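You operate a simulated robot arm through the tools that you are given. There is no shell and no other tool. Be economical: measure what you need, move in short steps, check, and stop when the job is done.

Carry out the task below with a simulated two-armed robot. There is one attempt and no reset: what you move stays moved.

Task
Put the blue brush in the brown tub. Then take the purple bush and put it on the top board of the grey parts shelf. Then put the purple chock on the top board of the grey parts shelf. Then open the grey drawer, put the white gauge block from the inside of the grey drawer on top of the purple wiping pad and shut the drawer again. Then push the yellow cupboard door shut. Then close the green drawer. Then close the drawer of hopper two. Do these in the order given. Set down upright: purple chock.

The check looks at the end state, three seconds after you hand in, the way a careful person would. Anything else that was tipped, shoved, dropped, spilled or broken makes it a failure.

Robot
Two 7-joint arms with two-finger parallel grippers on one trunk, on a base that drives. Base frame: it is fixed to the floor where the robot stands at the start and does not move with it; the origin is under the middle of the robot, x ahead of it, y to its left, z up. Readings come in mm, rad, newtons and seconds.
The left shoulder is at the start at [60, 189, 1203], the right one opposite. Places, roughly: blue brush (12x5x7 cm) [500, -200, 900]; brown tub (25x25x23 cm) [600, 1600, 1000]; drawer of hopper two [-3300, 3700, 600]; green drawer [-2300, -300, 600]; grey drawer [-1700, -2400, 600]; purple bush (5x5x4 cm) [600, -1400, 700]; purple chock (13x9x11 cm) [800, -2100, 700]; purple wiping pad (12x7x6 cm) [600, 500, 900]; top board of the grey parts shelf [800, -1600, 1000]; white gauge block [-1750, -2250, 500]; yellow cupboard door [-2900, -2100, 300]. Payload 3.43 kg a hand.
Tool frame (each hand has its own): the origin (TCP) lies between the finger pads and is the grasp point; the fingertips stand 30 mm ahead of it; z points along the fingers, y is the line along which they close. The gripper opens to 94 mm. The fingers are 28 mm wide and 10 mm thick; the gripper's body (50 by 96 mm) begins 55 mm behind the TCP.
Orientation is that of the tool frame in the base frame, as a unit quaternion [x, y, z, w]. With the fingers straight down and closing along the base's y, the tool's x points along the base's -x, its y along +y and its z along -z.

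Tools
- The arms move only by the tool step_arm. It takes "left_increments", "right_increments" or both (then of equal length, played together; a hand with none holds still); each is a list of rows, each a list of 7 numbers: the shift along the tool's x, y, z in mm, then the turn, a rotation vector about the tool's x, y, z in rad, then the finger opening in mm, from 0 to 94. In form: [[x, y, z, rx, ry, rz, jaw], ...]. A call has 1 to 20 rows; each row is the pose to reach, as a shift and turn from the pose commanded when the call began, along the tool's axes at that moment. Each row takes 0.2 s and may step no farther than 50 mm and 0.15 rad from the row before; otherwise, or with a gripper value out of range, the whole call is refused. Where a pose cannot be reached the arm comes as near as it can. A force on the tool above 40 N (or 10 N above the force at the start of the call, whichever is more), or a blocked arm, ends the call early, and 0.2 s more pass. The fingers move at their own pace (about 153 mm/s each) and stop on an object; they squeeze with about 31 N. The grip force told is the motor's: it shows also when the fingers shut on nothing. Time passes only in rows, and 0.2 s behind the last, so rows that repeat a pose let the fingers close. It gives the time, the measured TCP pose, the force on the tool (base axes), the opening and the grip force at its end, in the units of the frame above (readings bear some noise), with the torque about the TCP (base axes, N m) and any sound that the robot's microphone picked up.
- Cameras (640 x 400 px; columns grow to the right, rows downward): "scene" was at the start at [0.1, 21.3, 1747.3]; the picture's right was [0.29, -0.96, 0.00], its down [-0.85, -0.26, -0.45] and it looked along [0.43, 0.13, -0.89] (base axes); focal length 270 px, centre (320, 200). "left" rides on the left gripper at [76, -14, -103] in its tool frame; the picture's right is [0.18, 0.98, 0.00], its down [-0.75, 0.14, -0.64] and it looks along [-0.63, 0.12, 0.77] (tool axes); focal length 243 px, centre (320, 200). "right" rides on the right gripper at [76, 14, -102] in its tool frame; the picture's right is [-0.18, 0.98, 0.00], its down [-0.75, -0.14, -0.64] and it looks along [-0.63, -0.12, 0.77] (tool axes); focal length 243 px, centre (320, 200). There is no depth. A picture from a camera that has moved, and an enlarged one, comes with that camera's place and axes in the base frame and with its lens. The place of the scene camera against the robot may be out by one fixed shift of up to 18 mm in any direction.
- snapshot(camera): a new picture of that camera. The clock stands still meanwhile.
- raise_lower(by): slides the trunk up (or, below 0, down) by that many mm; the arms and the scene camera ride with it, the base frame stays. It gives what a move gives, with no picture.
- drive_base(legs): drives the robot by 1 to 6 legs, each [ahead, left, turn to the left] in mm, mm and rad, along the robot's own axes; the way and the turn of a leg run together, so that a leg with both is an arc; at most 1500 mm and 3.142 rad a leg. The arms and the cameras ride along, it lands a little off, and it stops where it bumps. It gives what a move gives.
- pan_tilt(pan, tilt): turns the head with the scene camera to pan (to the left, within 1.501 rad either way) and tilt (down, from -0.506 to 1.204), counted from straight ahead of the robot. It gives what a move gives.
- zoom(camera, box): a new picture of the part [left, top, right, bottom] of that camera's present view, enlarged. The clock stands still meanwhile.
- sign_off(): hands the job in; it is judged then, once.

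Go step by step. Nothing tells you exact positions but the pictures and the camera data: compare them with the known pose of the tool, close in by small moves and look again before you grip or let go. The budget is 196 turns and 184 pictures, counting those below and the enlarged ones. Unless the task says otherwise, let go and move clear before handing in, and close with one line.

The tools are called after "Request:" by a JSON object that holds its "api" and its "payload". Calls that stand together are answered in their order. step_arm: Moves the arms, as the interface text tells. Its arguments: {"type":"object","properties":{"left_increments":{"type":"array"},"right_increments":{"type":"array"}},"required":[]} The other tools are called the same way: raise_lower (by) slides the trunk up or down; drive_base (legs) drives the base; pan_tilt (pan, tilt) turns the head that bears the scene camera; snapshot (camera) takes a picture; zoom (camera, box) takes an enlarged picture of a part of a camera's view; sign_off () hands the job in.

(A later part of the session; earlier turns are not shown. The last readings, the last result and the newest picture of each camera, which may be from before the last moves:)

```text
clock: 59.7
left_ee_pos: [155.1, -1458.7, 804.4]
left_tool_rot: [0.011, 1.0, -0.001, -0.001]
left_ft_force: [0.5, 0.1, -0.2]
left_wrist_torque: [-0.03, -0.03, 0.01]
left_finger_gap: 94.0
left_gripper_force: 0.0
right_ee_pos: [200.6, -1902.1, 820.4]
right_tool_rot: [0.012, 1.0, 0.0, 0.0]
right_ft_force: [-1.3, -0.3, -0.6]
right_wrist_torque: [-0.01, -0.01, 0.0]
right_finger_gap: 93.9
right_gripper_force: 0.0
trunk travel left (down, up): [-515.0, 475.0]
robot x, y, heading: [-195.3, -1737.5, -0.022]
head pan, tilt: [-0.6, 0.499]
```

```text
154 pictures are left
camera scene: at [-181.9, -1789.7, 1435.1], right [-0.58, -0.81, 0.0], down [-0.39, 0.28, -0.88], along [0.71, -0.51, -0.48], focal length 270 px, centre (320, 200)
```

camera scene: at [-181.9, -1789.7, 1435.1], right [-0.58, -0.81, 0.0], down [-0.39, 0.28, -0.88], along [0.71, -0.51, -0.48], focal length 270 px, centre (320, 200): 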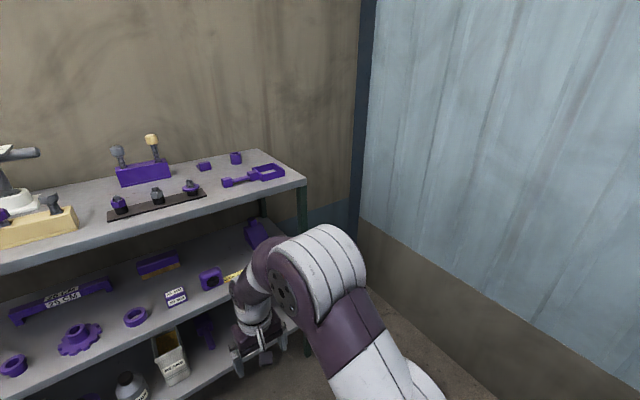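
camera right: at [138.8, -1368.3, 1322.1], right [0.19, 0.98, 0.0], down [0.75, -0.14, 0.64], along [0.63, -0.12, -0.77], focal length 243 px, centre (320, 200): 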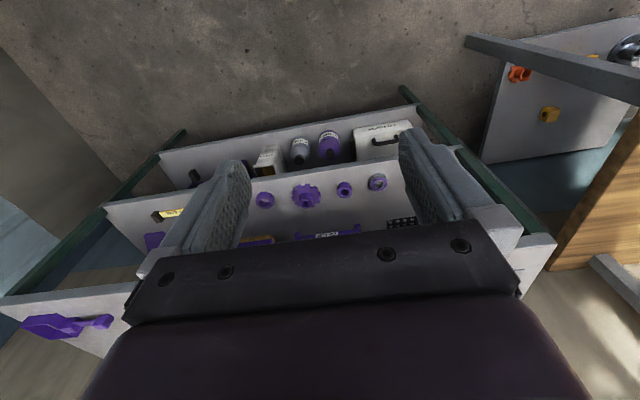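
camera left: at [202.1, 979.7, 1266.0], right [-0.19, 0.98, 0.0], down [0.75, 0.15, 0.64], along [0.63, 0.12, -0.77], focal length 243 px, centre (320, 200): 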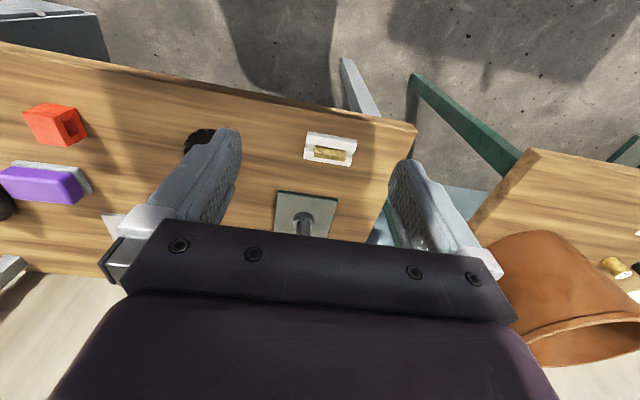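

The bush should be the small purple part near [629, -1369, 700] and the chock the purple wedge near [807, -2140, 700]. I'll zoom on both and the top board.

Request:
{"api": "pan_tilt", "payload": {"pan": 0.15, "tilt": 0.5}}

Request:
{"api": "zoom", "payload": {"camera": "scene", "box": [180, 190, 340, 290]}}

Request:
{"api": "zoom", "payload": {"camera": "scene", "box": [340, 190, 500, 290]}}

Request:
{"api": "zoom", "payload": {"camera": "scene", "box": [160, 100, 480, 300]}}

```text
clock: 60.8
left_ee_pos: [155.5, -1458.7, 804.9]
left_tool_rot: [0.011, 1.0, 0.0, 0.0]
left_ft_force: [0.1, -0.5, 1.1]
left_wrist_torque: [0.0, -0.01, -0.04]
left_finger_gap: 94.1
left_gripper_force: 0.1
right_ee_pos: [202.1, -1902.7, 819.3]
right_tool_rot: [0.011, 1.0, 0.0, 0.0]
right_ft_force: [0.6, -0.5, 0.0]
right_wrist_torque: [-0.02, -0.01, 0.0]
right_finger_gap: 93.9
right_gripper_force: 0.1
trunk travel left (down, up): [-515.0, 475.0]
robot x, y, heading: [-196.3, -1743.5, -0.02]
head pan, tilt: [0.15, 0.499]
```

```text
4.00 times, centred on (260, 240) of scene
camera zoom: at [-165.6, -1725.2, 1435.1], right [0.13, -0.99, 0.0], down [-0.47, -0.06, -0.88], along [0.87, 0.11, -0.48], focal length 1078 px, centre (560, 40)
```

zoom: 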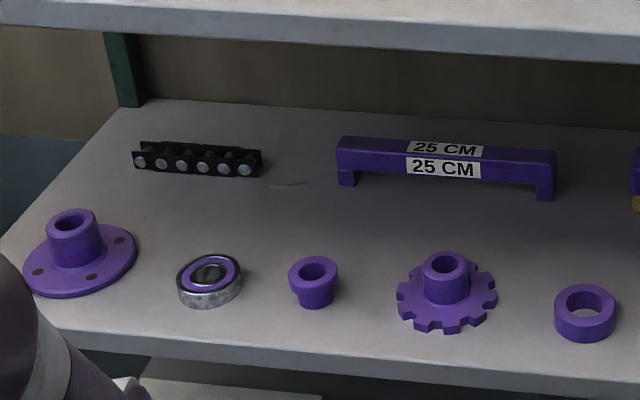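

```text
4.00 times, centred on (420, 240) of scene
camera zoom: at [-165.6, -1725.2, 1435.1], right [0.13, -0.99, 0.0], down [-0.47, -0.06, -0.88], along [0.87, 0.11, -0.48], focal length 1078 px, centre (-80, 40)
```

zoom: 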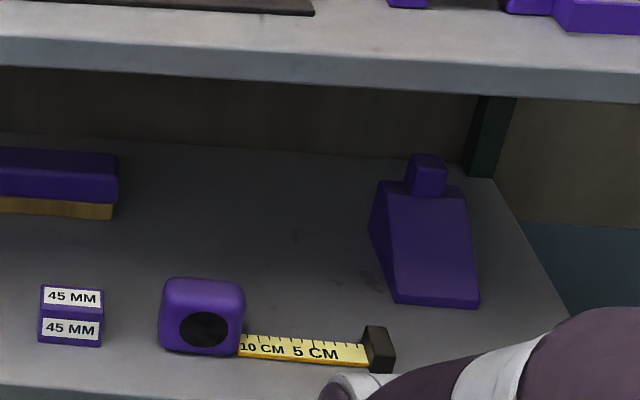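

```text
2.00 times, centred on (320, 200) of scene
camera zoom: at [-165.6, -1725.2, 1435.1], right [0.13, -0.99, 0.0], down [-0.47, -0.06, -0.88], along [0.87, 0.11, -0.48], focal length 539 px, centre (320, 200)
```

zoom: 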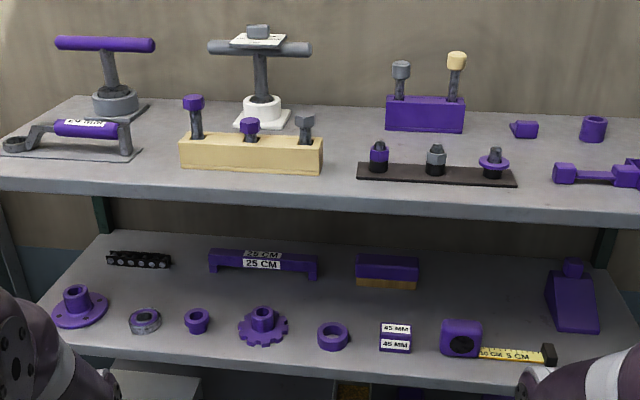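

The bush is the small flanged sleeve, with clear space around it near the board's front. I'll drive so the right hand lines up with it, then tilt that hand 45° forward.

Request:
{"api": "drive_base", "payload": {"legs": [[0, 530, 0.02]]}}

Request:
{"api": "step_arm", "payload": {"right_increments": [[0, 0, 0, 0, -0.13, 0, 94], [0, 0, 0, 0, -0.26, 0, 94], [0, 0, 0, 0, -0.39, 0, 94], [0, 0, 0, 0, -0.52, 0, 94], [0, 0, 0, 0, -0.65, 0, 94], [0, 0, 0, 0, -0.785, 0, 94]]}}

Request:
{"api": "snapshot", "payload": {"camera": "right"}}

Request:
{"api": "snapshot", "payload": {"camera": "scene"}}

```text
clock: 63.8
left_ee_pos: [156.5, -932.4, 803.5]
left_tool_rot: [0.001, 1.0, 0.0, 0.0]
left_ft_force: [0.6, 0.1, 0.6]
left_wrist_torque: [-0.03, 0.02, 0.05]
left_finger_gap: 93.9
left_gripper_force: 0.1
right_ee_pos: [212.0, -1376.3, 820.2]
right_tool_rot: [0.002, 1.0, 0.0, 0.001]
right_ft_force: [0.0, 0.4, -0.1]
right_wrist_torque: [0.03, 0.01, 0.0]
right_finger_gap: 93.9
right_gripper_force: 0.1
trunk travel left (down, up): [-515.0, 475.0]
robot x, y, heading: [-191.1, -1222.4, -0.004]
head pan, tilt: [0.15, 0.499]
```

```text
clock: 65.2
left_ee_pos: [156.4, -934.4, 804.2]
left_tool_rot: [0.001, 1.0, 0.0, 0.0]
left_ft_force: [-0.4, 0.2, 0.0]
left_wrist_torque: [0.02, -0.01, 0.0]
left_finger_gap: 93.9
left_gripper_force: 0.1
right_ee_pos: [206.2, -1367.0, 815.3]
right_tool_rot: [-0.004, 0.969, 0.02, 0.245]
right_ft_force: [0.2, 0.6, -0.4]
right_wrist_torque: [0.0, -0.01, -0.01]
right_finger_gap: 93.9
right_gripper_force: 0.1
right hand out of reach, approached as far as the arm can: row 5, 6
trunk travel left (down, up): [-515.0, 475.0]
robot x, y, heading: [-190.7, -1219.9, -0.002]
head pan, tilt: [0.15, 0.499]
```

```text
150 pictures are left
camera right: at [91.5, -1356.5, 869.8], right [0.14, 0.98, 0.12], down [0.36, -0.17, 0.92], along [0.92, -0.09, -0.38], focal length 243 px, centre (320, 200)
```

right: 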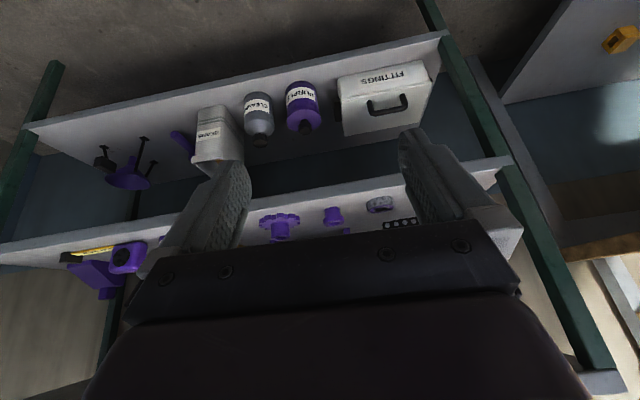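

```text
149 pictures are left
camera scene: at [-159.4, -1206.4, 1435.1], right [0.15, -0.99, 0.0], down [-0.47, -0.07, -0.88], along [0.87, 0.13, -0.48], focal length 270 px, centre (320, 200)
```

scene: 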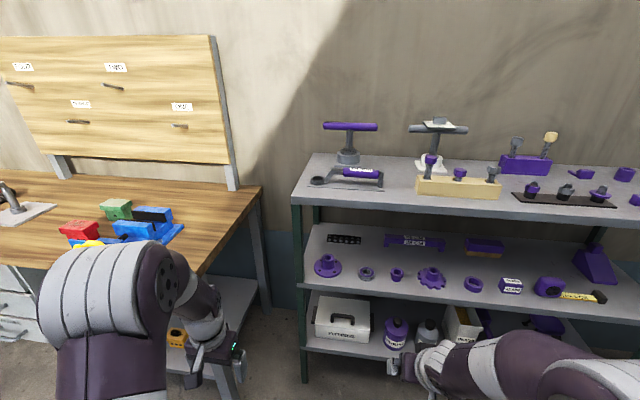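

The tilt was limited so close to the body. I'll extend the hand forward while finishing the tilt.

Request:
{"api": "step_arm", "payload": {"right_increments": [[-35, 0, 19, 0, 0, 0, 94], [-70, 0, 38, 0, 0, 0, 94], [-105, 0, 57, 0, -0.08, 0, 94], [-132, 0, 71, 0, -0.16, 0, 94], [-132, 0, 71, 0, -0.24, 0, 94], [-132, 0, 71, 0, -0.3, 0, 94]]}}

Request:
{"api": "snapshot", "payload": {"camera": "right"}}

```text
clock: 66.6
left_ee_pos: [155.9, -933.9, 803.4]
left_tool_rot: [0.002, 1.0, 0.0, 0.0]
left_ft_force: [-0.5, 0.3, 0.1]
left_wrist_torque: [0.01, -0.01, -0.01]
left_finger_gap: 94.0
left_gripper_force: 0.1
right_ee_pos: [355.8, -1363.6, 815.9]
right_tool_rot: [-0.001, 0.921, 0.02, 0.388]
right_ft_force: [-1.2, 0.7, 0.1]
right_wrist_torque: [0.01, -0.04, 0.01]
right_finger_gap: 94.0
right_gripper_force: 0.2
trunk travel left (down, up): [-515.0, 475.0]
robot x, y, heading: [-190.8, -1222.9, -0.004]
head pan, tilt: [0.15, 0.499]
```

```text
148 pictures are left
camera right: at [230.9, -1352.6, 834.2], right [0.11, 0.98, 0.17], down [0.07, -0.18, 0.98], along [0.99, -0.1, -0.09], focal length 243 px, centre (320, 200)
```

right: 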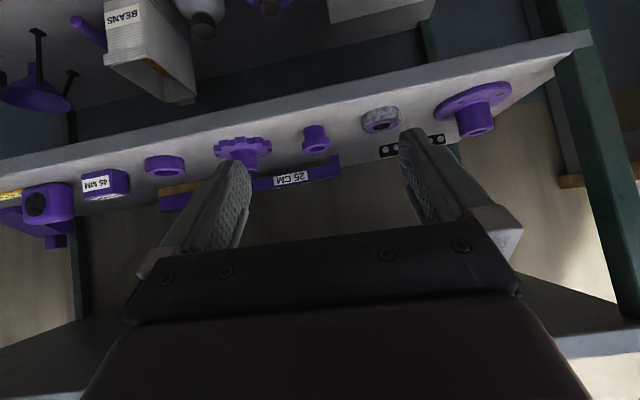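

The bush reads near [648, -1382, 689] on a board at z ≈ 668. I'll drive ahead, square the fingers, and stop short to check.

Request:
{"api": "drive_base", "payload": {"legs": [[190, -18, 0]]}}

Request:
{"api": "step_arm", "payload": {"right_increments": [[0, 0, 0, 0.037, 0, -0.014, 80]]}}

Request:
{"api": "snapshot", "payload": {"camera": "right"}}

Request:
{"api": "snapshot", "payload": {"camera": "scene"}}

```text
clock: 68.1
left_ee_pos: [346.3, -954.0, 803.3]
left_tool_rot: [0.003, 1.0, 0.0, -0.001]
left_ft_force: [0.0, 0.1, 0.2]
left_wrist_torque: [-0.01, -0.01, 0.01]
left_finger_gap: 94.0
left_gripper_force: 0.2
right_ee_pos: [542.9, -1385.3, 814.5]
right_tool_rot: [0.0, 0.922, 0.02, 0.387]
right_ft_force: [-0.1, 0.9, -0.3]
right_wrist_torque: [0.0, -0.03, 0.0]
right_finger_gap: 94.0
right_gripper_force: 0.1
trunk travel left (down, up): [-515.0, 475.0]
robot x, y, heading: [1.1, -1239.4, -0.01]
head pan, tilt: [0.15, 0.499]
```

```text
clock: 68.5
left_ee_pos: [344.9, -953.8, 803.6]
left_tool_rot: [0.004, 1.0, 0.0, 0.0]
left_ft_force: [0.8, -0.1, 0.0]
left_wrist_torque: [-0.02, -0.02, -0.02]
left_finger_gap: 94.0
left_gripper_force: 0.0
right_ee_pos: [544.6, -1385.1, 815.6]
right_tool_rot: [0.002, 0.922, 0.0, 0.387]
right_ft_force: [-0.4, 0.5, -0.2]
right_wrist_torque: [0.04, 0.0, -0.01]
right_finger_gap: 80.2
right_gripper_force: 0.0
trunk travel left (down, up): [-515.0, 475.0]
robot x, y, heading: [-1.3, -1239.6, -0.01]
head pan, tilt: [0.15, 0.499]
```

```text
147 pictures are left
camera right: at [418.2, -1370.5, 833.2], right [0.13, 0.98, 0.13], down [0.07, -0.14, 0.99], along [0.99, -0.12, -0.09], focal length 243 px, centre (320, 200)
```

right: 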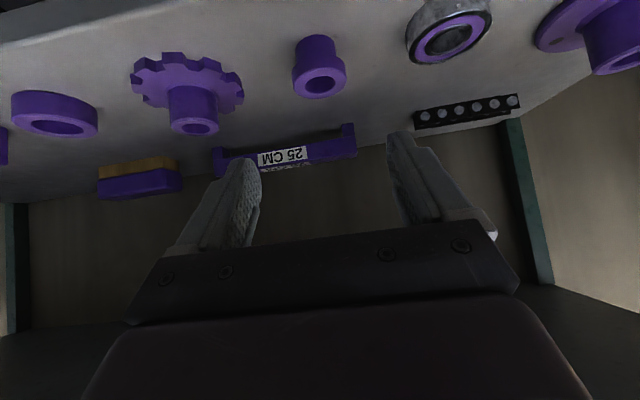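

```text
146 pictures are left
camera scene: at [28.9, -1225.1, 1435.1], right [0.14, -0.99, 0.0], down [-0.47, -0.07, -0.88], along [0.87, 0.12, -0.48], focal length 270 px, centre (320, 200)
```

scene: 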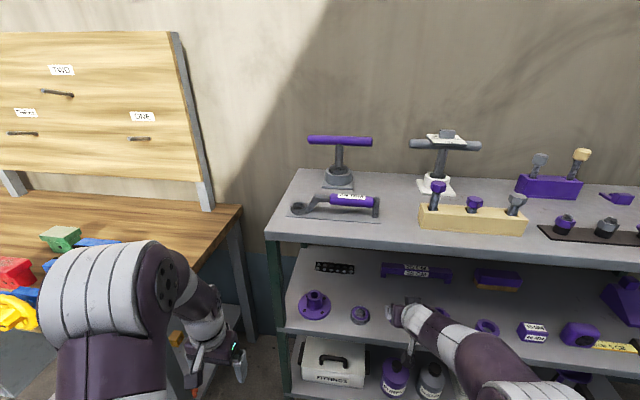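

The bush top centre is at about [633, -1382, 705]. I'll go in with fingers straddling it.

Request:
{"api": "step_arm", "payload": {"right_increments": [[4, 3, 35, 0, 0, 0, 76], [8, 3, 70, 0, 0, 0, 76], [14, 3, 105, 0, 0, 0, 76]]}}

Request:
{"api": "snapshot", "payload": {"camera": "right"}}

```text
clock: 69.3
left_ee_pos: [346.1, -954.1, 803.6]
left_tool_rot: [0.003, 1.0, 0.0, -0.001]
left_ft_force: [0.1, 0.5, 0.9]
left_wrist_torque: [-0.01, 0.0, 0.0]
left_finger_gap: 93.8
left_gripper_force: 0.1
right_ee_pos: [609.5, -1382.1, 729.6]
right_tool_rot: [0.001, 0.922, 0.0, 0.386]
right_ft_force: [0.6, -0.4, 0.7]
right_wrist_torque: [-0.02, 0.01, 0.02]
right_finger_gap: 76.0
right_gripper_force: 0.0
trunk travel left (down, up): [-515.0, 475.0]
robot x, y, heading: [-3.2, -1242.6, -0.008]
head pan, tilt: [0.15, 0.499]
```

```text
145 pictures are left
camera right: at [484.3, -1367.8, 747.6], right [0.13, 0.98, 0.13], down [0.07, -0.14, 0.99], along [0.99, -0.12, -0.09], focal length 243 px, centre (320, 200)
```

right: 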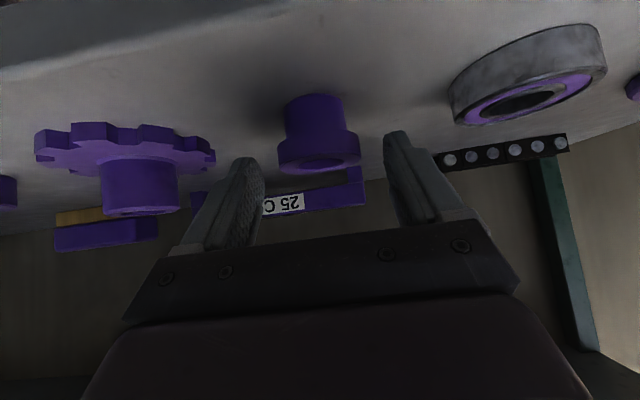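

Aligned. Final small advance, then close.

Request:
{"api": "step_arm", "payload": {"right_increments": [[9.5, 0, 24, 0, 0, 0, 76], [9.5, 0, 24, 0, 0, 0, 35], [9.5, 0, 24, 0, 0, 0, 35], [9.5, 0, 24, 0, 0, 0, 35]]}}

Request:
{"api": "snapshot", "payload": {"camera": "right"}}

```text
clock: 70.3
left_ee_pos: [343.4, -953.6, 804.5]
left_tool_rot: [0.003, 1.0, -0.001, 0.001]
left_ft_force: [0.1, 0.5, 0.6]
left_wrist_torque: [-0.01, -0.02, -0.01]
left_finger_gap: 94.0
left_gripper_force: 0.0
right_ee_pos: [619.2, -1382.3, 711.0]
right_tool_rot: [0.001, 0.921, 0.0, 0.39]
right_ft_force: [3.9, -7.7, 18.3]
right_wrist_torque: [-0.54, -0.27, -0.03]
right_finger_gap: 46.5
right_gripper_force: 31.0
trunk travel left (down, up): [-515.0, 475.0]
robot x, y, heading: [-1.1, -1239.1, -0.006]
head pan, tilt: [0.15, 0.499]
```

```text
144 pictures are left
camera right: at [493.8, -1367.8, 727.8], right [0.13, 0.98, 0.13], down [0.06, -0.14, 0.99], along [0.99, -0.12, -0.08], focal length 243 px, centre (320, 200)
```

right: 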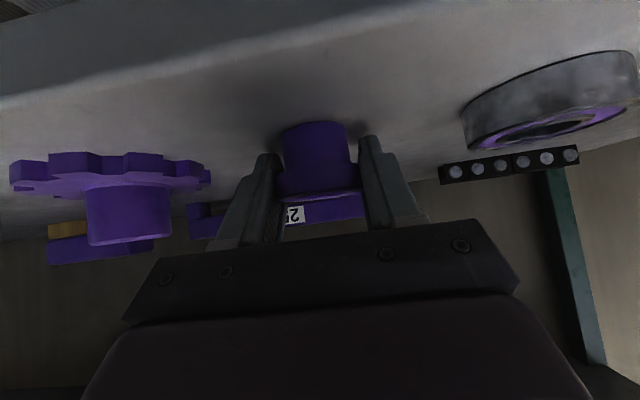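

Gripped (46.5 mm). I'll lift slightly and pull back out of the shelf.

Request:
{"api": "step_arm", "payload": {"right_increments": [[-11, 0, -11, 0, 0, 0, 35], [-21, 0, -21, 0, 0, 0, 35], [-21, 0, -50, 0, 0, 0, 35], [-2, 0, -86, 0, 0, 0, 35], [25, 0, -120, 0, 0, 0, 35], [50, 0, -150, 0, 0, 0, 35]]}}

Request:
{"api": "snapshot", "payload": {"camera": "right"}}

```text
clock: 71.7
left_ee_pos: [343.5, -955.3, 804.9]
left_tool_rot: [0.003, 1.0, 0.0, 0.001]
left_ft_force: [0.2, -0.4, 0.2]
left_wrist_torque: [-0.05, 0.01, 0.02]
left_finger_gap: 93.9
left_gripper_force: 0.0
right_ee_pos: [475.3, -1381.1, 781.7]
right_tool_rot: [0.002, 0.921, 0.001, 0.39]
right_ft_force: [-1.1, 0.2, 0.1]
right_wrist_torque: [0.0, -0.08, -0.02]
right_finger_gap: 46.5
right_gripper_force: 31.0
right hand out of reach, approached as far as the arm can: row 5
trunk travel left (down, up): [-515.0, 475.0]
robot x, y, heading: [-2.9, -1242.7, -0.003]
head pan, tilt: [0.15, 0.499]
```

```text
143 pictures are left
camera right: at [351.3, -1365.8, 798.4], right [0.13, 0.98, 0.13], down [0.06, -0.14, 0.99], along [0.99, -0.12, -0.08], focal length 243 px, centre (320, 200)
```

right: 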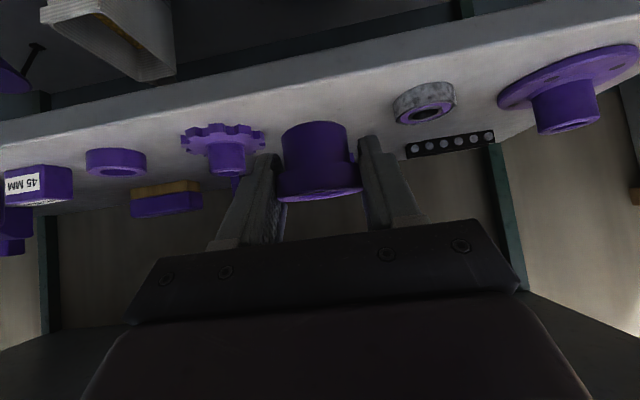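

The bush is held upright. I'll back off a bit, raise the trunk and look at the top board for free spots.

Request:
{"api": "drive_base", "payload": {"legs": [[-100, 0, 0]]}}

Request:
{"api": "raise_lower", "payload": {"by": 400}}

Request:
{"api": "pan_tilt", "payload": {"pan": -0.4, "tilt": 0.65}}

Request:
{"api": "snapshot", "payload": {"camera": "scene"}}

Request:
{"api": "snapshot", "payload": {"camera": "right"}}

```text
clock: 72.9
left_ee_pos: [242.9, -953.7, 804.8]
left_tool_rot: [0.004, 1.0, 0.0, 0.0]
left_ft_force: [0.0, -0.4, 0.2]
left_wrist_torque: [-0.04, 0.03, 0.0]
left_finger_gap: 94.1
left_gripper_force: 0.2
right_ee_pos: [371.9, -1379.4, 780.8]
right_tool_rot: [0.002, 0.922, -0.001, 0.387]
right_ft_force: [0.5, -0.3, 0.4]
right_wrist_torque: [0.01, 0.03, 0.02]
right_finger_gap: 46.6
right_gripper_force: 30.9
trunk travel left (down, up): [-515.0, 475.0]
robot x, y, heading: [-104.6, -1238.7, -0.008]
head pan, tilt: [0.15, 0.499]
```

```text
clock: 76.7
left_ee_pos: [244.4, -953.9, 1203.7]
left_tool_rot: [0.004, 1.0, 0.0, 0.0]
left_ft_force: [-0.1, 0.0, -0.4]
left_wrist_torque: [0.0, 0.01, 0.0]
left_finger_gap: 94.0
left_gripper_force: 0.1
right_ee_pos: [372.4, -1380.6, 1178.1]
right_tool_rot: [0.002, 0.922, 0.0, 0.387]
right_ft_force: [-0.5, -0.2, -1.0]
right_wrist_torque: [0.0, -0.02, 0.02]
right_finger_gap: 46.8
right_gripper_force: 30.5
trunk travel left (down, up): [-915.0, 75.0]
robot x, y, heading: [-101.8, -1240.8, -0.009]
head pan, tilt: [0.15, 0.499]
```

```text
clock: 77.7
left_ee_pos: [243.9, -954.7, 1203.3]
left_tool_rot: [0.005, 1.0, 0.0, 0.001]
left_ft_force: [0.6, -0.4, 0.9]
left_wrist_torque: [-0.01, 0.02, -0.01]
left_finger_gap: 93.9
left_gripper_force: 0.0
right_ee_pos: [374.5, -1381.4, 1179.1]
right_tool_rot: [0.003, 0.922, -0.001, 0.387]
right_ft_force: [0.5, 0.6, 0.4]
right_wrist_torque: [0.01, -0.02, -0.03]
right_finger_gap: 46.5
right_gripper_force: 31.3
trunk travel left (down, up): [-915.0, 75.0]
robot x, y, heading: [-104.1, -1242.4, -0.008]
head pan, tilt: [-0.4, 0.649]
```

```text
142 pictures are left
camera scene: at [-83.9, -1271.6, 1821.7], right [-0.4, -0.92, 0.0], down [-0.55, 0.24, -0.8], along [0.73, -0.32, -0.6], focal length 270 px, centre (320, 200)
```

scene: 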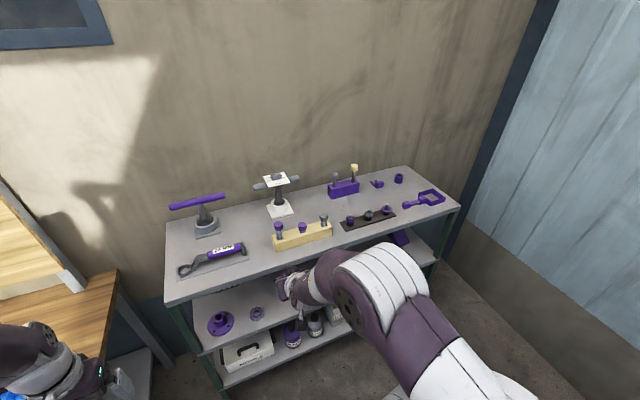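

```text
141 pictures are left
camera right: at [248.7, -1365.8, 1196.9], right [0.13, 0.98, 0.13], down [0.07, -0.14, 0.99], along [0.99, -0.12, -0.09], focal length 243 px, centre (320, 200)
```

right: 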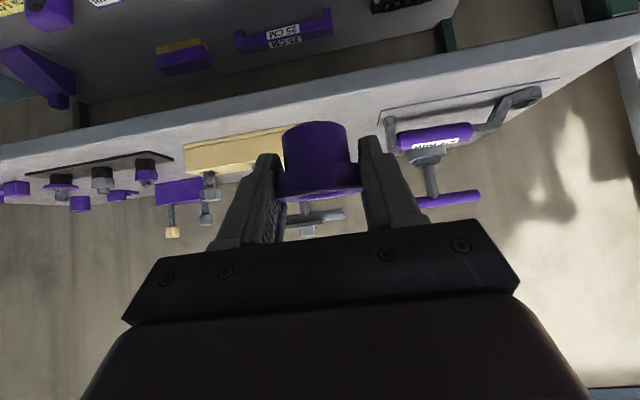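

I'll zoom on the top board to measure the free areas.

Request:
{"api": "zoom", "payload": {"camera": "scene", "box": [150, 160, 330, 310]}}

Request:
{"api": "zoom", "payload": {"camera": "scene", "box": [260, 150, 470, 270]}}

Request:
{"api": "zoom", "payload": {"camera": "right", "box": [120, 40, 560, 260]}}

```text
2.67 times, centred on (240, 235) of scene
camera zoom: at [-83.9, -1271.6, 1821.7], right [-0.4, -0.92, 0.0], down [-0.55, 0.24, -0.8], along [0.73, -0.32, -0.6], focal length 719 px, centre (533, 107)
```

zoom: 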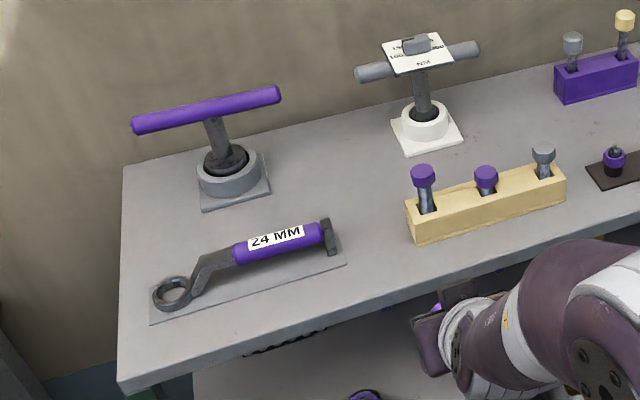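

```text
3.05 times, centred on (365, 210) of scene
camera zoom: at [-83.9, -1271.6, 1821.7], right [-0.4, -0.92, 0.0], down [-0.55, 0.24, -0.8], along [0.73, -0.32, -0.6], focal length 822 px, centre (183, 170)
```

zoom: 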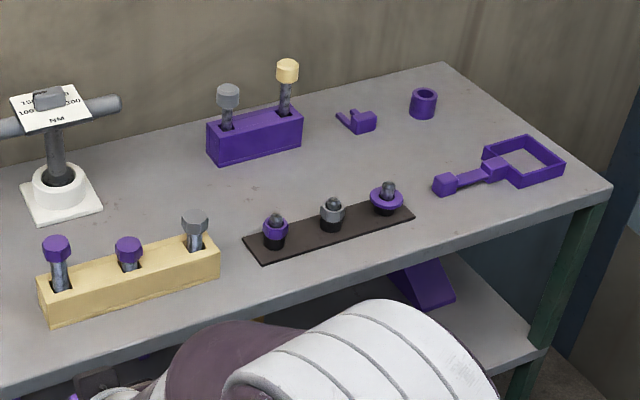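

```text
1.45 times, centred on (340, 150) of right
camera zoom: at [248.7, -1365.8, 1196.9], right [0.13, 0.98, 0.13], down [0.07, -0.14, 0.99], along [0.99, -0.12, -0.09], focal length 353 px, centre (291, 273)
```

zoom: 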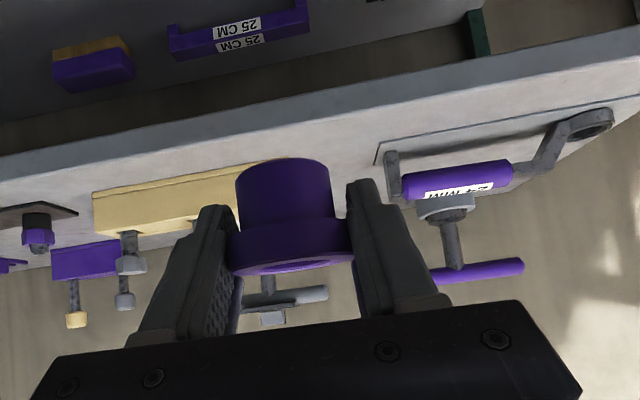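

Free spots found: a front gap around [645, -1353] for the bush (between wrench tray and beige block), and behind it around [805, -1345] for the chock. I'll line up for the bush.

Request:
{"api": "drive_base", "payload": {"legs": [[150, 28, 0.008]]}}

Request:
{"api": "pan_tilt", "payload": {"pan": -0.2, "tilt": 0.8}}

Request:
{"api": "snapshot", "payload": {"camera": "scene"}}

Request:
{"api": "snapshot", "payload": {"camera": "right"}}

```text
clock: 79.1
left_ee_pos: [386.7, -923.4, 1205.0]
left_tool_rot: [0.0, 1.0, 0.0, 0.001]
left_ft_force: [0.1, 0.1, 0.4]
left_wrist_torque: [0.0, -0.01, 0.01]
left_finger_gap: 93.6
left_gripper_force: 0.1
right_ee_pos: [520.5, -1350.6, 1179.9]
right_tool_rot: [-0.003, 0.921, 0.002, 0.389]
right_ft_force: [-0.9, -0.5, 0.3]
right_wrist_torque: [-0.01, -0.05, 0.01]
right_finger_gap: 46.6
right_gripper_force: 31.1
trunk travel left (down, up): [-915.0, 75.0]
robot x, y, heading: [46.0, -1212.9, -0.003]
head pan, tilt: [-0.4, 0.649]
```

```text
clock: 79.8
left_ee_pos: [390.9, -924.4, 1204.8]
left_tool_rot: [0.001, 1.0, -0.001, -0.001]
left_ft_force: [1.0, -0.9, 0.2]
left_wrist_torque: [0.0, -0.03, 0.0]
left_finger_gap: 94.0
left_gripper_force: 0.0
right_ee_pos: [523.3, -1350.1, 1178.9]
right_tool_rot: [-0.002, 0.922, 0.002, 0.386]
right_ft_force: [0.3, 0.1, -0.7]
right_wrist_torque: [0.01, 0.0, 0.01]
right_finger_gap: 46.7
right_gripper_force: 31.2
trunk travel left (down, up): [-915.0, 75.0]
robot x, y, heading: [46.4, -1214.6, -0.005]
head pan, tilt: [-0.201, 0.799]
```

```text
137 pictures are left
camera scene: at [64.5, -1226.6, 1809.1], right [-0.2, -0.98, 0.0], down [-0.7, 0.14, -0.7], along [0.68, -0.14, -0.72], focal length 270 px, centre (320, 200)
```

scene: 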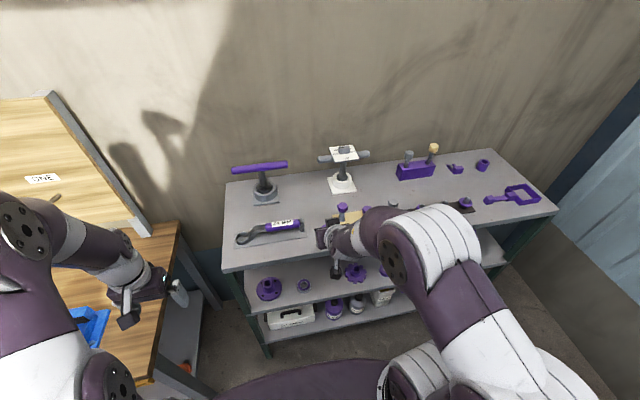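

```text
136 pictures are left
camera right: at [398.4, -1335.8, 1196.7], right [0.12, 0.98, 0.13], down [0.07, -0.14, 0.99], along [0.99, -0.11, -0.09], focal length 243 px, centre (320, 200)
```

right: 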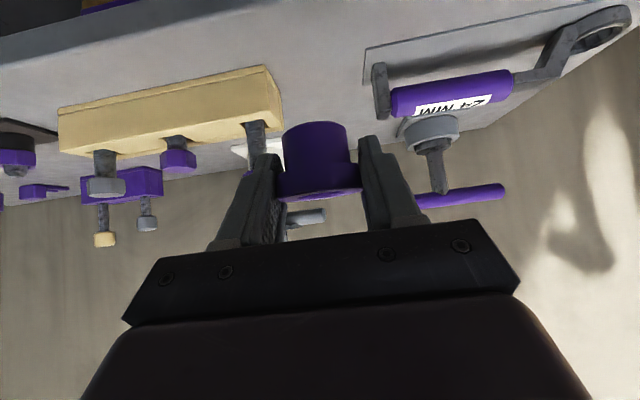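

Gap confirmed between y -1292 and -1397. I'll advance the bush along the tool axis toward [640, -1346].

Request:
{"api": "step_arm", "payload": {"right_increments": [[0, 1, 40, 0, 0, 0, 35], [0, 3, 80, 0, 0, 0, 35], [0, 4, 120, 0, 0, 0, 35], [0, 4, 160, 0, 0, 0, 35]]}}

Request:
{"api": "snapshot", "payload": {"camera": "right"}}

Request:
{"api": "snapshot", "payload": {"camera": "scene"}}

```text
clock: 80.8
left_ee_pos: [388.0, -924.0, 1205.9]
left_tool_rot: [0.001, 1.0, 0.0, 0.001]
left_ft_force: [0.3, 0.5, -1.4]
left_wrist_torque: [0.0, 0.01, -0.04]
left_finger_gap: 94.1
left_gripper_force: 0.0
right_ee_pos: [638.6, -1346.6, 1071.3]
right_tool_rot: [-0.002, 0.92, 0.001, 0.391]
right_ft_force: [5.4, -1.2, 15.9]
right_wrist_torque: [0.03, -0.16, -0.02]
right_finger_gap: 46.7
right_gripper_force: 30.8
trunk travel left (down, up): [-915.0, 75.0]
robot x, y, heading: [45.1, -1214.2, 0.001]
head pan, tilt: [-0.201, 0.799]
```

```text
135 pictures are left
camera right: at [513.6, -1332.3, 1087.4], right [0.12, 0.98, 0.13], down [0.06, -0.14, 0.99], along [0.99, -0.11, -0.08], focal length 243 px, centre (320, 200)
```

right: 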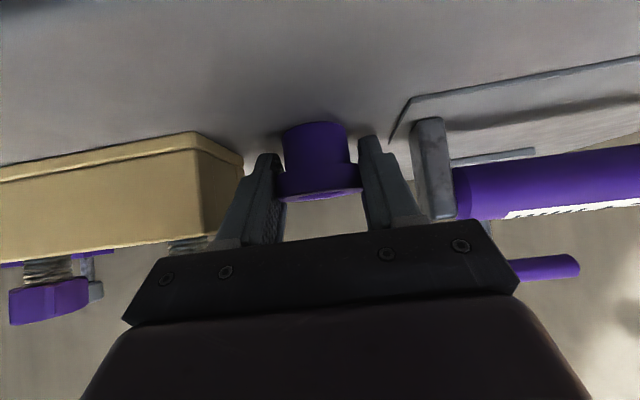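

```text
134 pictures are left
camera scene: at [61.0, -1226.2, 1809.7], right [-0.2, -0.98, 0.0], down [-0.7, 0.14, -0.7], along [0.68, -0.14, -0.72], focal length 270 px, centre (320, 200)
```

scene: 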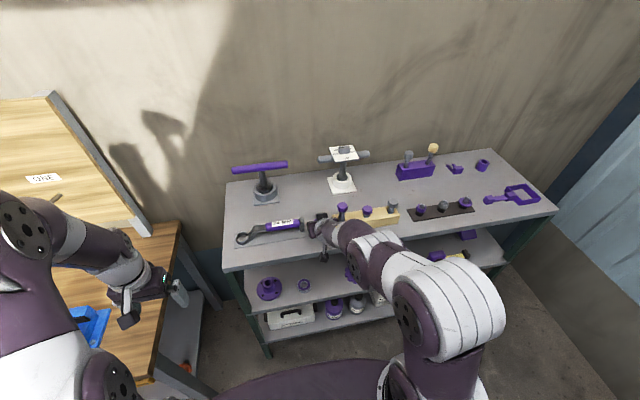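

The board was met at TCP z 1071, so the top board is at about 1040 and the bush sits close between the neighbours. I'll lift slightly and pull back 40 mm to the free front strip.

Request:
{"api": "step_arm", "payload": {"right_increments": [[-7, 0, -7, 0, 0, 0, 35], [8, 0, -22, 0, 0, 0, 35], [22, 0, -37, 0, 0, 0, 35]]}}

Request:
{"api": "snapshot", "payload": {"camera": "right"}}

```text
clock: 81.6
left_ee_pos: [388.0, -923.6, 1204.8]
left_tool_rot: [0.001, 1.0, 0.0, 0.001]
left_ft_force: [0.5, 0.5, 0.1]
left_wrist_torque: [0.01, -0.05, 0.0]
left_finger_gap: 93.8
left_gripper_force: 0.1
right_ee_pos: [593.9, -1345.5, 1077.2]
right_tool_rot: [-0.002, 0.922, 0.001, 0.386]
right_ft_force: [-0.9, 0.0, -0.4]
right_wrist_torque: [-0.01, -0.01, 0.01]
right_finger_gap: 46.7
right_gripper_force: 31.5
trunk travel left (down, up): [-915.0, 75.0]
robot x, y, heading: [45.5, -1215.9, -0.002]
head pan, tilt: [-0.201, 0.799]
```

```text
133 pictures are left
camera right: at [469.6, -1330.9, 1094.9], right [0.12, 0.98, 0.13], down [0.07, -0.14, 0.99], along [0.99, -0.11, -0.09], focal length 243 px, centre (320, 200)
```

right: 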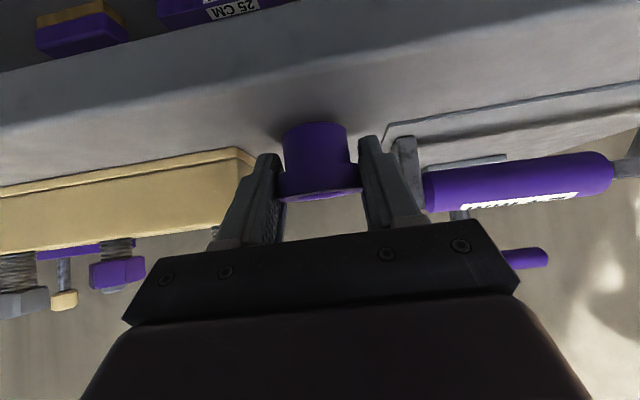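

Now it sits in the front strip, well inside the edge (x ≈ 557). Lower to contact and release.

Request:
{"api": "step_arm", "payload": {"right_increments": [[2.5, 0, 2.5, 0, 0, 0, 35], [4, 0, 4, 0, 0, 0, 35]]}}

Request:
{"api": "step_arm", "payload": {"right_increments": [[0, 0, 0, 0, 0, 0, 58], [0, 0, 0, 0, 0, 0, 60], [0, 0, 0, 0, 0, 0, 60]]}}

Request:
{"api": "snapshot", "payload": {"camera": "right"}}

```text
clock: 82.2
left_ee_pos: [389.3, -924.7, 1204.5]
left_tool_rot: [0.001, 1.0, 0.0, 0.0]
left_ft_force: [-0.2, -0.4, 0.1]
left_wrist_torque: [0.0, -0.02, 0.02]
left_finger_gap: 94.2
left_gripper_force: 0.1
right_ee_pos: [594.9, -1345.6, 1071.7]
right_tool_rot: [-0.002, 0.922, 0.002, 0.387]
right_ft_force: [-0.1, 0.1, 0.2]
right_wrist_torque: [0.0, -0.03, 0.01]
right_finger_gap: 46.5
right_gripper_force: 31.2
trunk travel left (down, up): [-915.0, 75.0]
robot x, y, heading: [39.3, -1212.2, -0.003]
head pan, tilt: [-0.201, 0.799]
```

```text
clock: 83.0
left_ee_pos: [388.6, -924.1, 1204.5]
left_tool_rot: [0.001, 1.0, 0.001, 0.0]
left_ft_force: [0.2, 0.1, -0.1]
left_wrist_torque: [0.01, 0.01, -0.01]
left_finger_gap: 94.1
left_gripper_force: 0.0
right_ee_pos: [594.8, -1345.4, 1071.2]
right_tool_rot: [-0.002, 0.922, 0.002, 0.387]
right_ft_force: [-0.1, 0.2, -0.6]
right_wrist_torque: [0.02, 0.0, 0.01]
right_finger_gap: 60.3
right_gripper_force: 0.0
trunk travel left (down, up): [-915.0, 75.0]
robot x, y, heading: [45.1, -1216.1, -0.001]
head pan, tilt: [-0.201, 0.799]
```

```text
132 pictures are left
camera right: at [470.6, -1331.3, 1089.1], right [0.12, 0.98, 0.13], down [0.07, -0.14, 0.99], along [0.99, -0.11, -0.09], focal length 243 px, centre (320, 200)
```

right: 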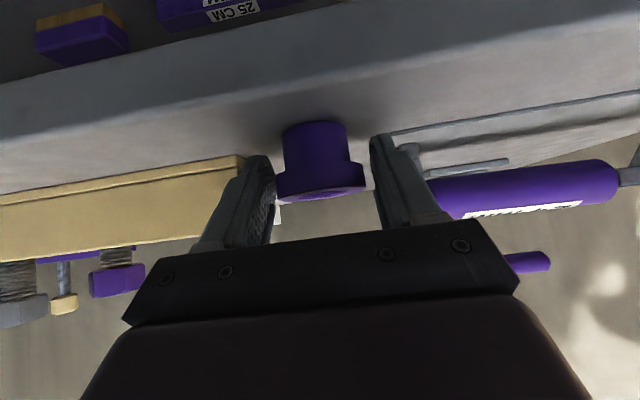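

The bush stands free on the top board. I'll retreat along the tool axis and back the base off.

Request:
{"api": "step_arm", "payload": {"right_increments": [[0, 0, -20, 0, 0, 0, 64], [0, 0, -60, 0, 0, 0, 64], [0, 0, -105, 0, 0, 0, 64], [0, 0, -150, 0, 0, 0, 70]]}}

Request:
{"api": "drive_base", "payload": {"legs": [[-200, 0, 0]]}}

Request:
{"api": "raise_lower", "payload": {"by": -330}}

Request:
{"api": "drive_base", "payload": {"legs": [[0, -770, 0]]}}

Request:
{"api": "snapshot", "payload": {"camera": "right"}}

Request:
{"api": "snapshot", "payload": {"camera": "scene"}}

```text
clock: 84.0
left_ee_pos: [388.0, -923.6, 1203.9]
left_tool_rot: [0.0, 1.0, 0.0, 0.001]
left_ft_force: [1.1, 0.3, 0.4]
left_wrist_torque: [0.01, -0.02, 0.0]
left_finger_gap: 94.1
left_gripper_force: 0.1
right_ee_pos: [486.8, -1344.5, 1175.7]
right_tool_rot: [-0.002, 0.921, 0.001, 0.388]
right_ft_force: [-0.7, -0.6, -0.2]
right_wrist_torque: [-0.01, -0.03, -0.01]
right_finger_gap: 69.9
right_gripper_force: 0.0
trunk travel left (down, up): [-915.0, 75.0]
robot x, y, heading: [46.4, -1214.8, -0.002]
head pan, tilt: [-0.201, 0.799]
```

```text
clock: 85.6
left_ee_pos: [192.0, -923.3, 1202.5]
left_tool_rot: [0.001, 1.0, -0.001, -0.002]
left_ft_force: [-0.4, -0.4, 0.2]
left_wrist_torque: [0.03, 0.04, -0.02]
left_finger_gap: 94.0
left_gripper_force: 0.1
right_ee_pos: [290.6, -1344.1, 1173.8]
right_tool_rot: [-0.002, 0.922, 0.001, 0.386]
right_ft_force: [0.1, 0.5, 0.2]
right_wrist_torque: [0.01, 0.02, -0.03]
right_finger_gap: 70.1
right_gripper_force: 0.1
trunk travel left (down, up): [-915.0, 75.0]
robot x, y, heading: [-151.7, -1214.6, 0.002]
head pan, tilt: [-0.201, 0.799]
```

```text
clock: 88.8
left_ee_pos: [188.7, -922.9, 873.6]
left_tool_rot: [0.001, 1.0, 0.0, 0.001]
left_ft_force: [0.0, 0.3, -0.1]
left_wrist_torque: [-0.02, 0.01, 0.0]
left_finger_gap: 94.0
left_gripper_force: 0.1
right_ee_pos: [287.1, -1343.5, 843.9]
right_tool_rot: [-0.001, 0.922, 0.001, 0.388]
right_ft_force: [0.2, -0.5, -0.3]
right_wrist_torque: [-0.03, 0.01, 0.02]
right_finger_gap: 70.1
right_gripper_force: 0.1
trunk travel left (down, up): [-585.0, 405.0]
robot x, y, heading: [-154.0, -1217.6, 0.002]
head pan, tilt: [-0.201, 0.799]
```

```text
clock: 92.9
left_ee_pos: [191.1, -1676.9, 873.2]
left_tool_rot: [-0.003, 1.0, 0.0, 0.001]
left_ft_force: [-0.3, 0.1, 0.0]
left_wrist_torque: [-0.01, 0.0, -0.01]
left_finger_gap: 94.2
left_gripper_force: 0.0
right_ee_pos: [292.7, -2098.2, 844.5]
right_tool_rot: [-0.006, 0.922, 0.003, 0.388]
right_ft_force: [0.2, -0.6, 0.3]
right_wrist_torque: [-0.01, 0.02, 0.01]
right_finger_gap: 69.7
right_gripper_force: 0.0
trunk travel left (down, up): [-585.0, 405.0]
robot x, y, heading: [-153.4, -1971.5, 0.004]
head pan, tilt: [-0.201, 0.799]
```

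```text
131 pictures are left
camera right: at [166.4, -2084.6, 862.5], right [0.12, 0.98, 0.13], down [0.07, -0.14, 0.99], along [0.99, -0.11, -0.09], focal length 243 px, centre (320, 200)
```

right: 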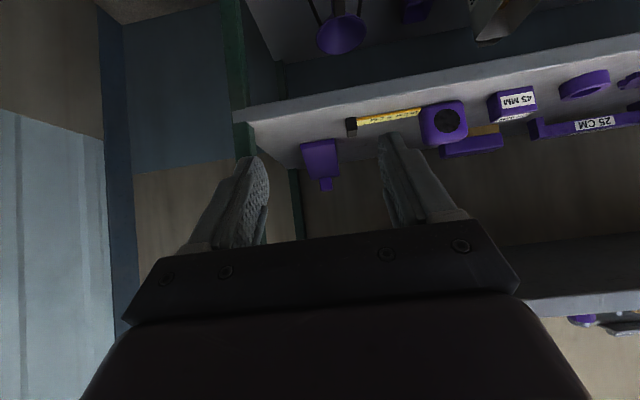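

```text
130 pictures are left
camera scene: at [-133.3, -1982.7, 1479.1], right [-0.19, -0.98, 0.0], down [-0.7, 0.14, -0.7], along [0.68, -0.13, -0.72], focal length 270 px, centre (320, 200)
```

scene: 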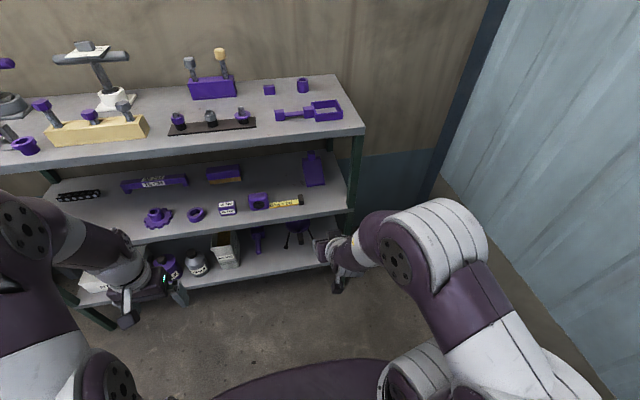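

The chock's knob reads near [815, -2135, 765]. I'll move in to the shelf front, and flatten the tool to about 66° so the hand fits below the top board.

Request:
{"api": "drive_base", "payload": {"legs": [[150, -36, 0]]}}

Request:
{"api": "step_arm", "payload": {"right_increments": [[0, 0, 0, 0, -0.12, 0, 84], [0, 0, 0, 0, -0.24, 0, 84], [0, 0, 0, 0, -0.36, 0, 84]]}}

Request:
{"api": "snapshot", "payload": {"camera": "right"}}

```text
clock: 94.3
left_ee_pos: [339.9, -1711.8, 873.3]
left_tool_rot: [-0.004, 1.0, 0.0, -0.001]
left_ft_force: [0.1, 0.1, 0.6]
left_wrist_torque: [0.04, 0.04, -0.01]
left_finger_gap: 93.9
left_gripper_force: 0.1
right_ee_pos: [441.5, -2132.1, 844.4]
right_tool_rot: [-0.006, 0.922, 0.004, 0.387]
right_ft_force: [-0.3, 0.5, -0.7]
right_wrist_torque: [0.0, 0.01, 0.01]
right_finger_gap: 70.0
right_gripper_force: 0.1
trunk travel left (down, up): [-585.0, 405.0]
robot x, y, heading: [-3.9, -2002.6, 0.005]
head pan, tilt: [-0.201, 0.799]
```

```text
clock: 95.1
left_ee_pos: [338.8, -1711.5, 873.9]
left_tool_rot: [-0.003, 1.0, 0.0, 0.0]
left_ft_force: [-0.5, 0.3, 0.2]
left_wrist_torque: [0.01, 0.02, -0.02]
left_finger_gap: 94.1
left_gripper_force: 0.1
right_ee_pos: [450.5, -2117.8, 846.7]
right_tool_rot: [-0.007, 0.838, -0.003, 0.546]
right_ft_force: [-0.1, -0.2, -0.1]
right_wrist_torque: [0.02, 0.03, 0.03]
right_finger_gap: 84.0
right_gripper_force: 0.0
right hand out of reach, approached as far as the arm can: row 2, 3
trunk travel left (down, up): [-585.0, 405.0]
robot x, y, heading: [-4.6, -2004.8, 0.009]
head pan, tilt: [-0.201, 0.799]
```

```text
129 pictures are left
camera right: at [327.4, -2104.1, 818.8], right [0.07, 0.99, 0.15], down [-0.28, -0.13, 0.95], along [0.96, -0.11, 0.27], focal length 243 px, centre (320, 200)
```

right: 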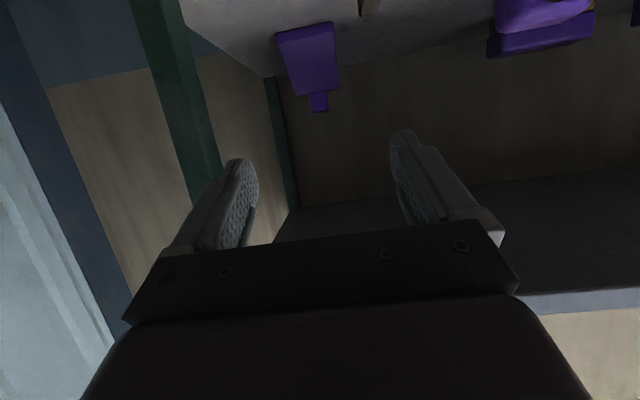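

Knob confirmed at about [815, -2132, 767]. First I retract the left arm so it clears the shelf, then drive in.

Request:
{"api": "step_arm", "payload": {"left_increments": [[45, 0, 0, 0, 0, 0, 94], [90, 0, 0, 0, 0, 0, 94], [130, 0, 0, 0, 0, 0, 94]]}}

Request:
{"api": "drive_base", "payload": {"legs": [[190, -12, 0]]}}

Request:
{"api": "snapshot", "payload": {"camera": "right"}}

Request:
{"api": "snapshot", "payload": {"camera": "scene"}}

```text
clock: 95.9
left_ee_pos: [210.7, -1712.2, 876.0]
left_tool_rot: [-0.004, 1.0, 0.0, 0.0]
left_ft_force: [-0.7, -0.3, -0.6]
left_wrist_torque: [0.01, -0.02, 0.0]
left_finger_gap: 93.9
left_gripper_force: 0.0
right_ee_pos: [449.8, -2118.4, 848.4]
right_tool_rot: [-0.007, 0.838, -0.004, 0.546]
right_ft_force: [-0.2, 0.4, -0.6]
right_wrist_torque: [-0.04, 0.02, -0.02]
right_finger_gap: 83.7
right_gripper_force: 0.1
trunk travel left (down, up): [-585.0, 405.0]
robot x, y, heading: [-3.4, -2004.2, 0.005]
head pan, tilt: [-0.201, 0.799]
```

```text
clock: 97.5
left_ee_pos: [400.2, -1722.6, 876.2]
left_tool_rot: [-0.004, 1.0, 0.001, -0.002]
left_ft_force: [-0.9, -0.2, -0.5]
left_wrist_torque: [0.02, 0.03, 0.0]
left_finger_gap: 94.1
left_gripper_force: 0.0
right_ee_pos: [642.0, -2127.7, 846.8]
right_tool_rot: [-0.007, 0.839, -0.004, 0.544]
right_ft_force: [-0.6, 0.1, -0.3]
right_wrist_torque: [0.0, -0.02, -0.05]
right_finger_gap: 84.2
right_gripper_force: 0.0
trunk travel left (down, up): [-585.0, 405.0]
robot x, y, heading: [184.8, -2017.0, 0.008]
head pan, tilt: [-0.201, 0.799]
```

```text
128 pictures are left
camera right: at [518.6, -2114.4, 818.6], right [0.07, 0.99, 0.15], down [-0.28, -0.13, 0.95], along [0.96, -0.11, 0.27], focal length 243 px, centre (320, 200)
```

right: 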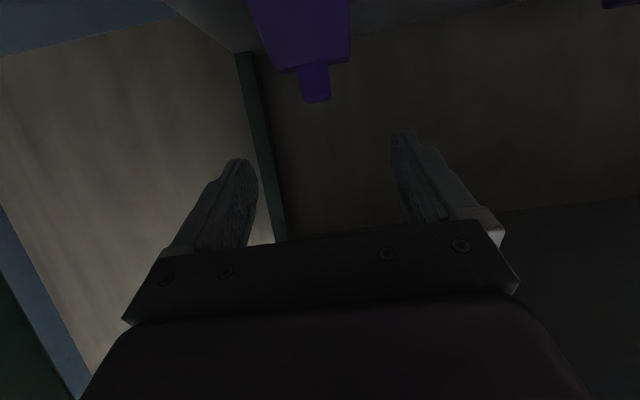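

```text
127 pictures are left
camera scene: at [207.7, -2027.9, 1479.1], right [-0.19, -0.98, 0.0], down [-0.7, 0.14, -0.7], along [0.68, -0.13, -0.72], focal length 270 px, centre (320, 200)
```

scene: 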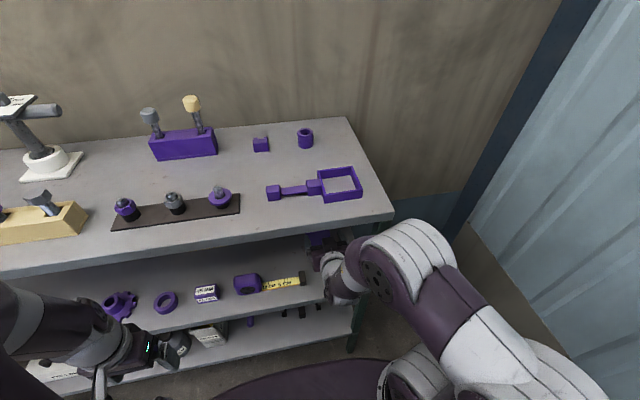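

The knob is about [805, -2131, 768], right on my tool axis. Advance 130 mm and check.

Request:
{"api": "step_arm", "payload": {"right_increments": [[0, -1, 40, 0, 0, 0, 80], [0, -2, 80, 0, 0, 0, 70], [0, -3, 125, 0, 0, 0, 70]]}}

Request:
{"api": "snapshot", "payload": {"camera": "right"}}

```text
clock: 98.3
left_ee_pos: [402.0, -1722.1, 875.7]
left_tool_rot: [-0.004, 1.0, 0.0, 0.001]
left_ft_force: [-0.3, -1.0, -0.3]
left_wrist_torque: [0.01, 0.03, 0.02]
left_finger_gap: 93.8
left_gripper_force: 0.0
right_ee_pos: [755.7, -2133.3, 796.7]
right_tool_rot: [-0.007, 0.839, -0.004, 0.545]
right_ft_force: [0.2, 0.0, 0.3]
right_wrist_torque: [-0.04, 0.02, -0.04]
right_finger_gap: 70.0
right_gripper_force: 0.0
trunk travel left (down, up): [-585.0, 405.0]
robot x, y, heading: [182.1, -2011.5, 0.006]
head pan, tilt: [-0.201, 0.799]
```

```text
126 pictures are left
camera right: at [632.3, -2119.0, 769.0], right [0.07, 0.99, 0.15], down [-0.28, -0.13, 0.95], along [0.96, -0.11, 0.27], focal length 243 px, centre (320, 200)
```

right: 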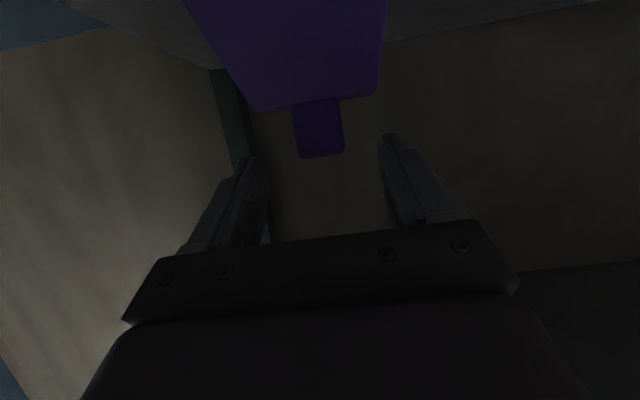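

The knob spans z 750–784, width ~34 mm, centred between the fingers. Final advance and close.

Request:
{"api": "step_arm", "payload": {"right_increments": [[-1, 1, 25, 0, 0, 0, 70], [-1, 1, 46, 0, 0, 0, 70], [-1, 1, 46, 0, 0, 0, 20], [-1, 1, 46, 0, 0, 0, 20], [-1, 1, 46, 0, 0, 0, 20]]}}

Request:
{"api": "snapshot", "payload": {"camera": "right"}}

```text
clock: 99.5
left_ee_pos: [379.8, -1723.0, 879.8]
left_tool_rot: [0.0, 1.0, -0.001, 0.013]
left_ft_force: [0.0, -0.7, 0.0]
left_wrist_torque: [0.01, 0.01, 0.01]
left_finger_gap: 94.1
left_gripper_force: 0.1
right_ee_pos: [774.4, -2133.8, 789.0]
right_tool_rot: [-0.005, 0.834, -0.008, 0.552]
right_ft_force: [-4.3, 7.6, 5.3]
right_wrist_torque: [0.39, -0.08, 0.19]
right_finger_gap: 31.9
right_gripper_force: 31.4
trunk travel left (down, up): [-585.0, 405.0]
robot x, y, heading: [184.4, -2017.2, 0.003]
head pan, tilt: [-0.201, 0.799]
```

```text
125 pictures are left
camera right: at [652.6, -2119.4, 759.9], right [0.07, 0.99, 0.15], down [-0.3, -0.12, 0.95], along [0.95, -0.11, 0.28], focal length 243 px, centre (320, 200)
```

right: 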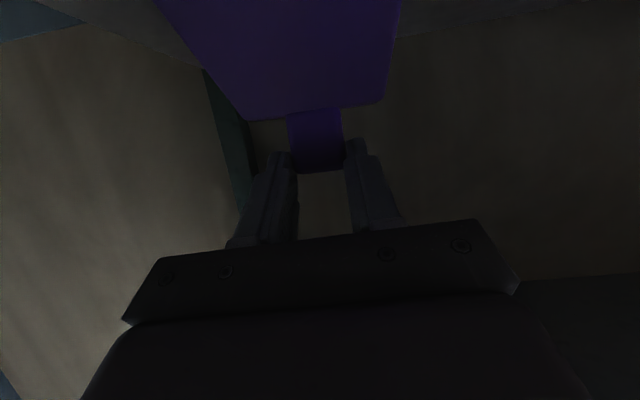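

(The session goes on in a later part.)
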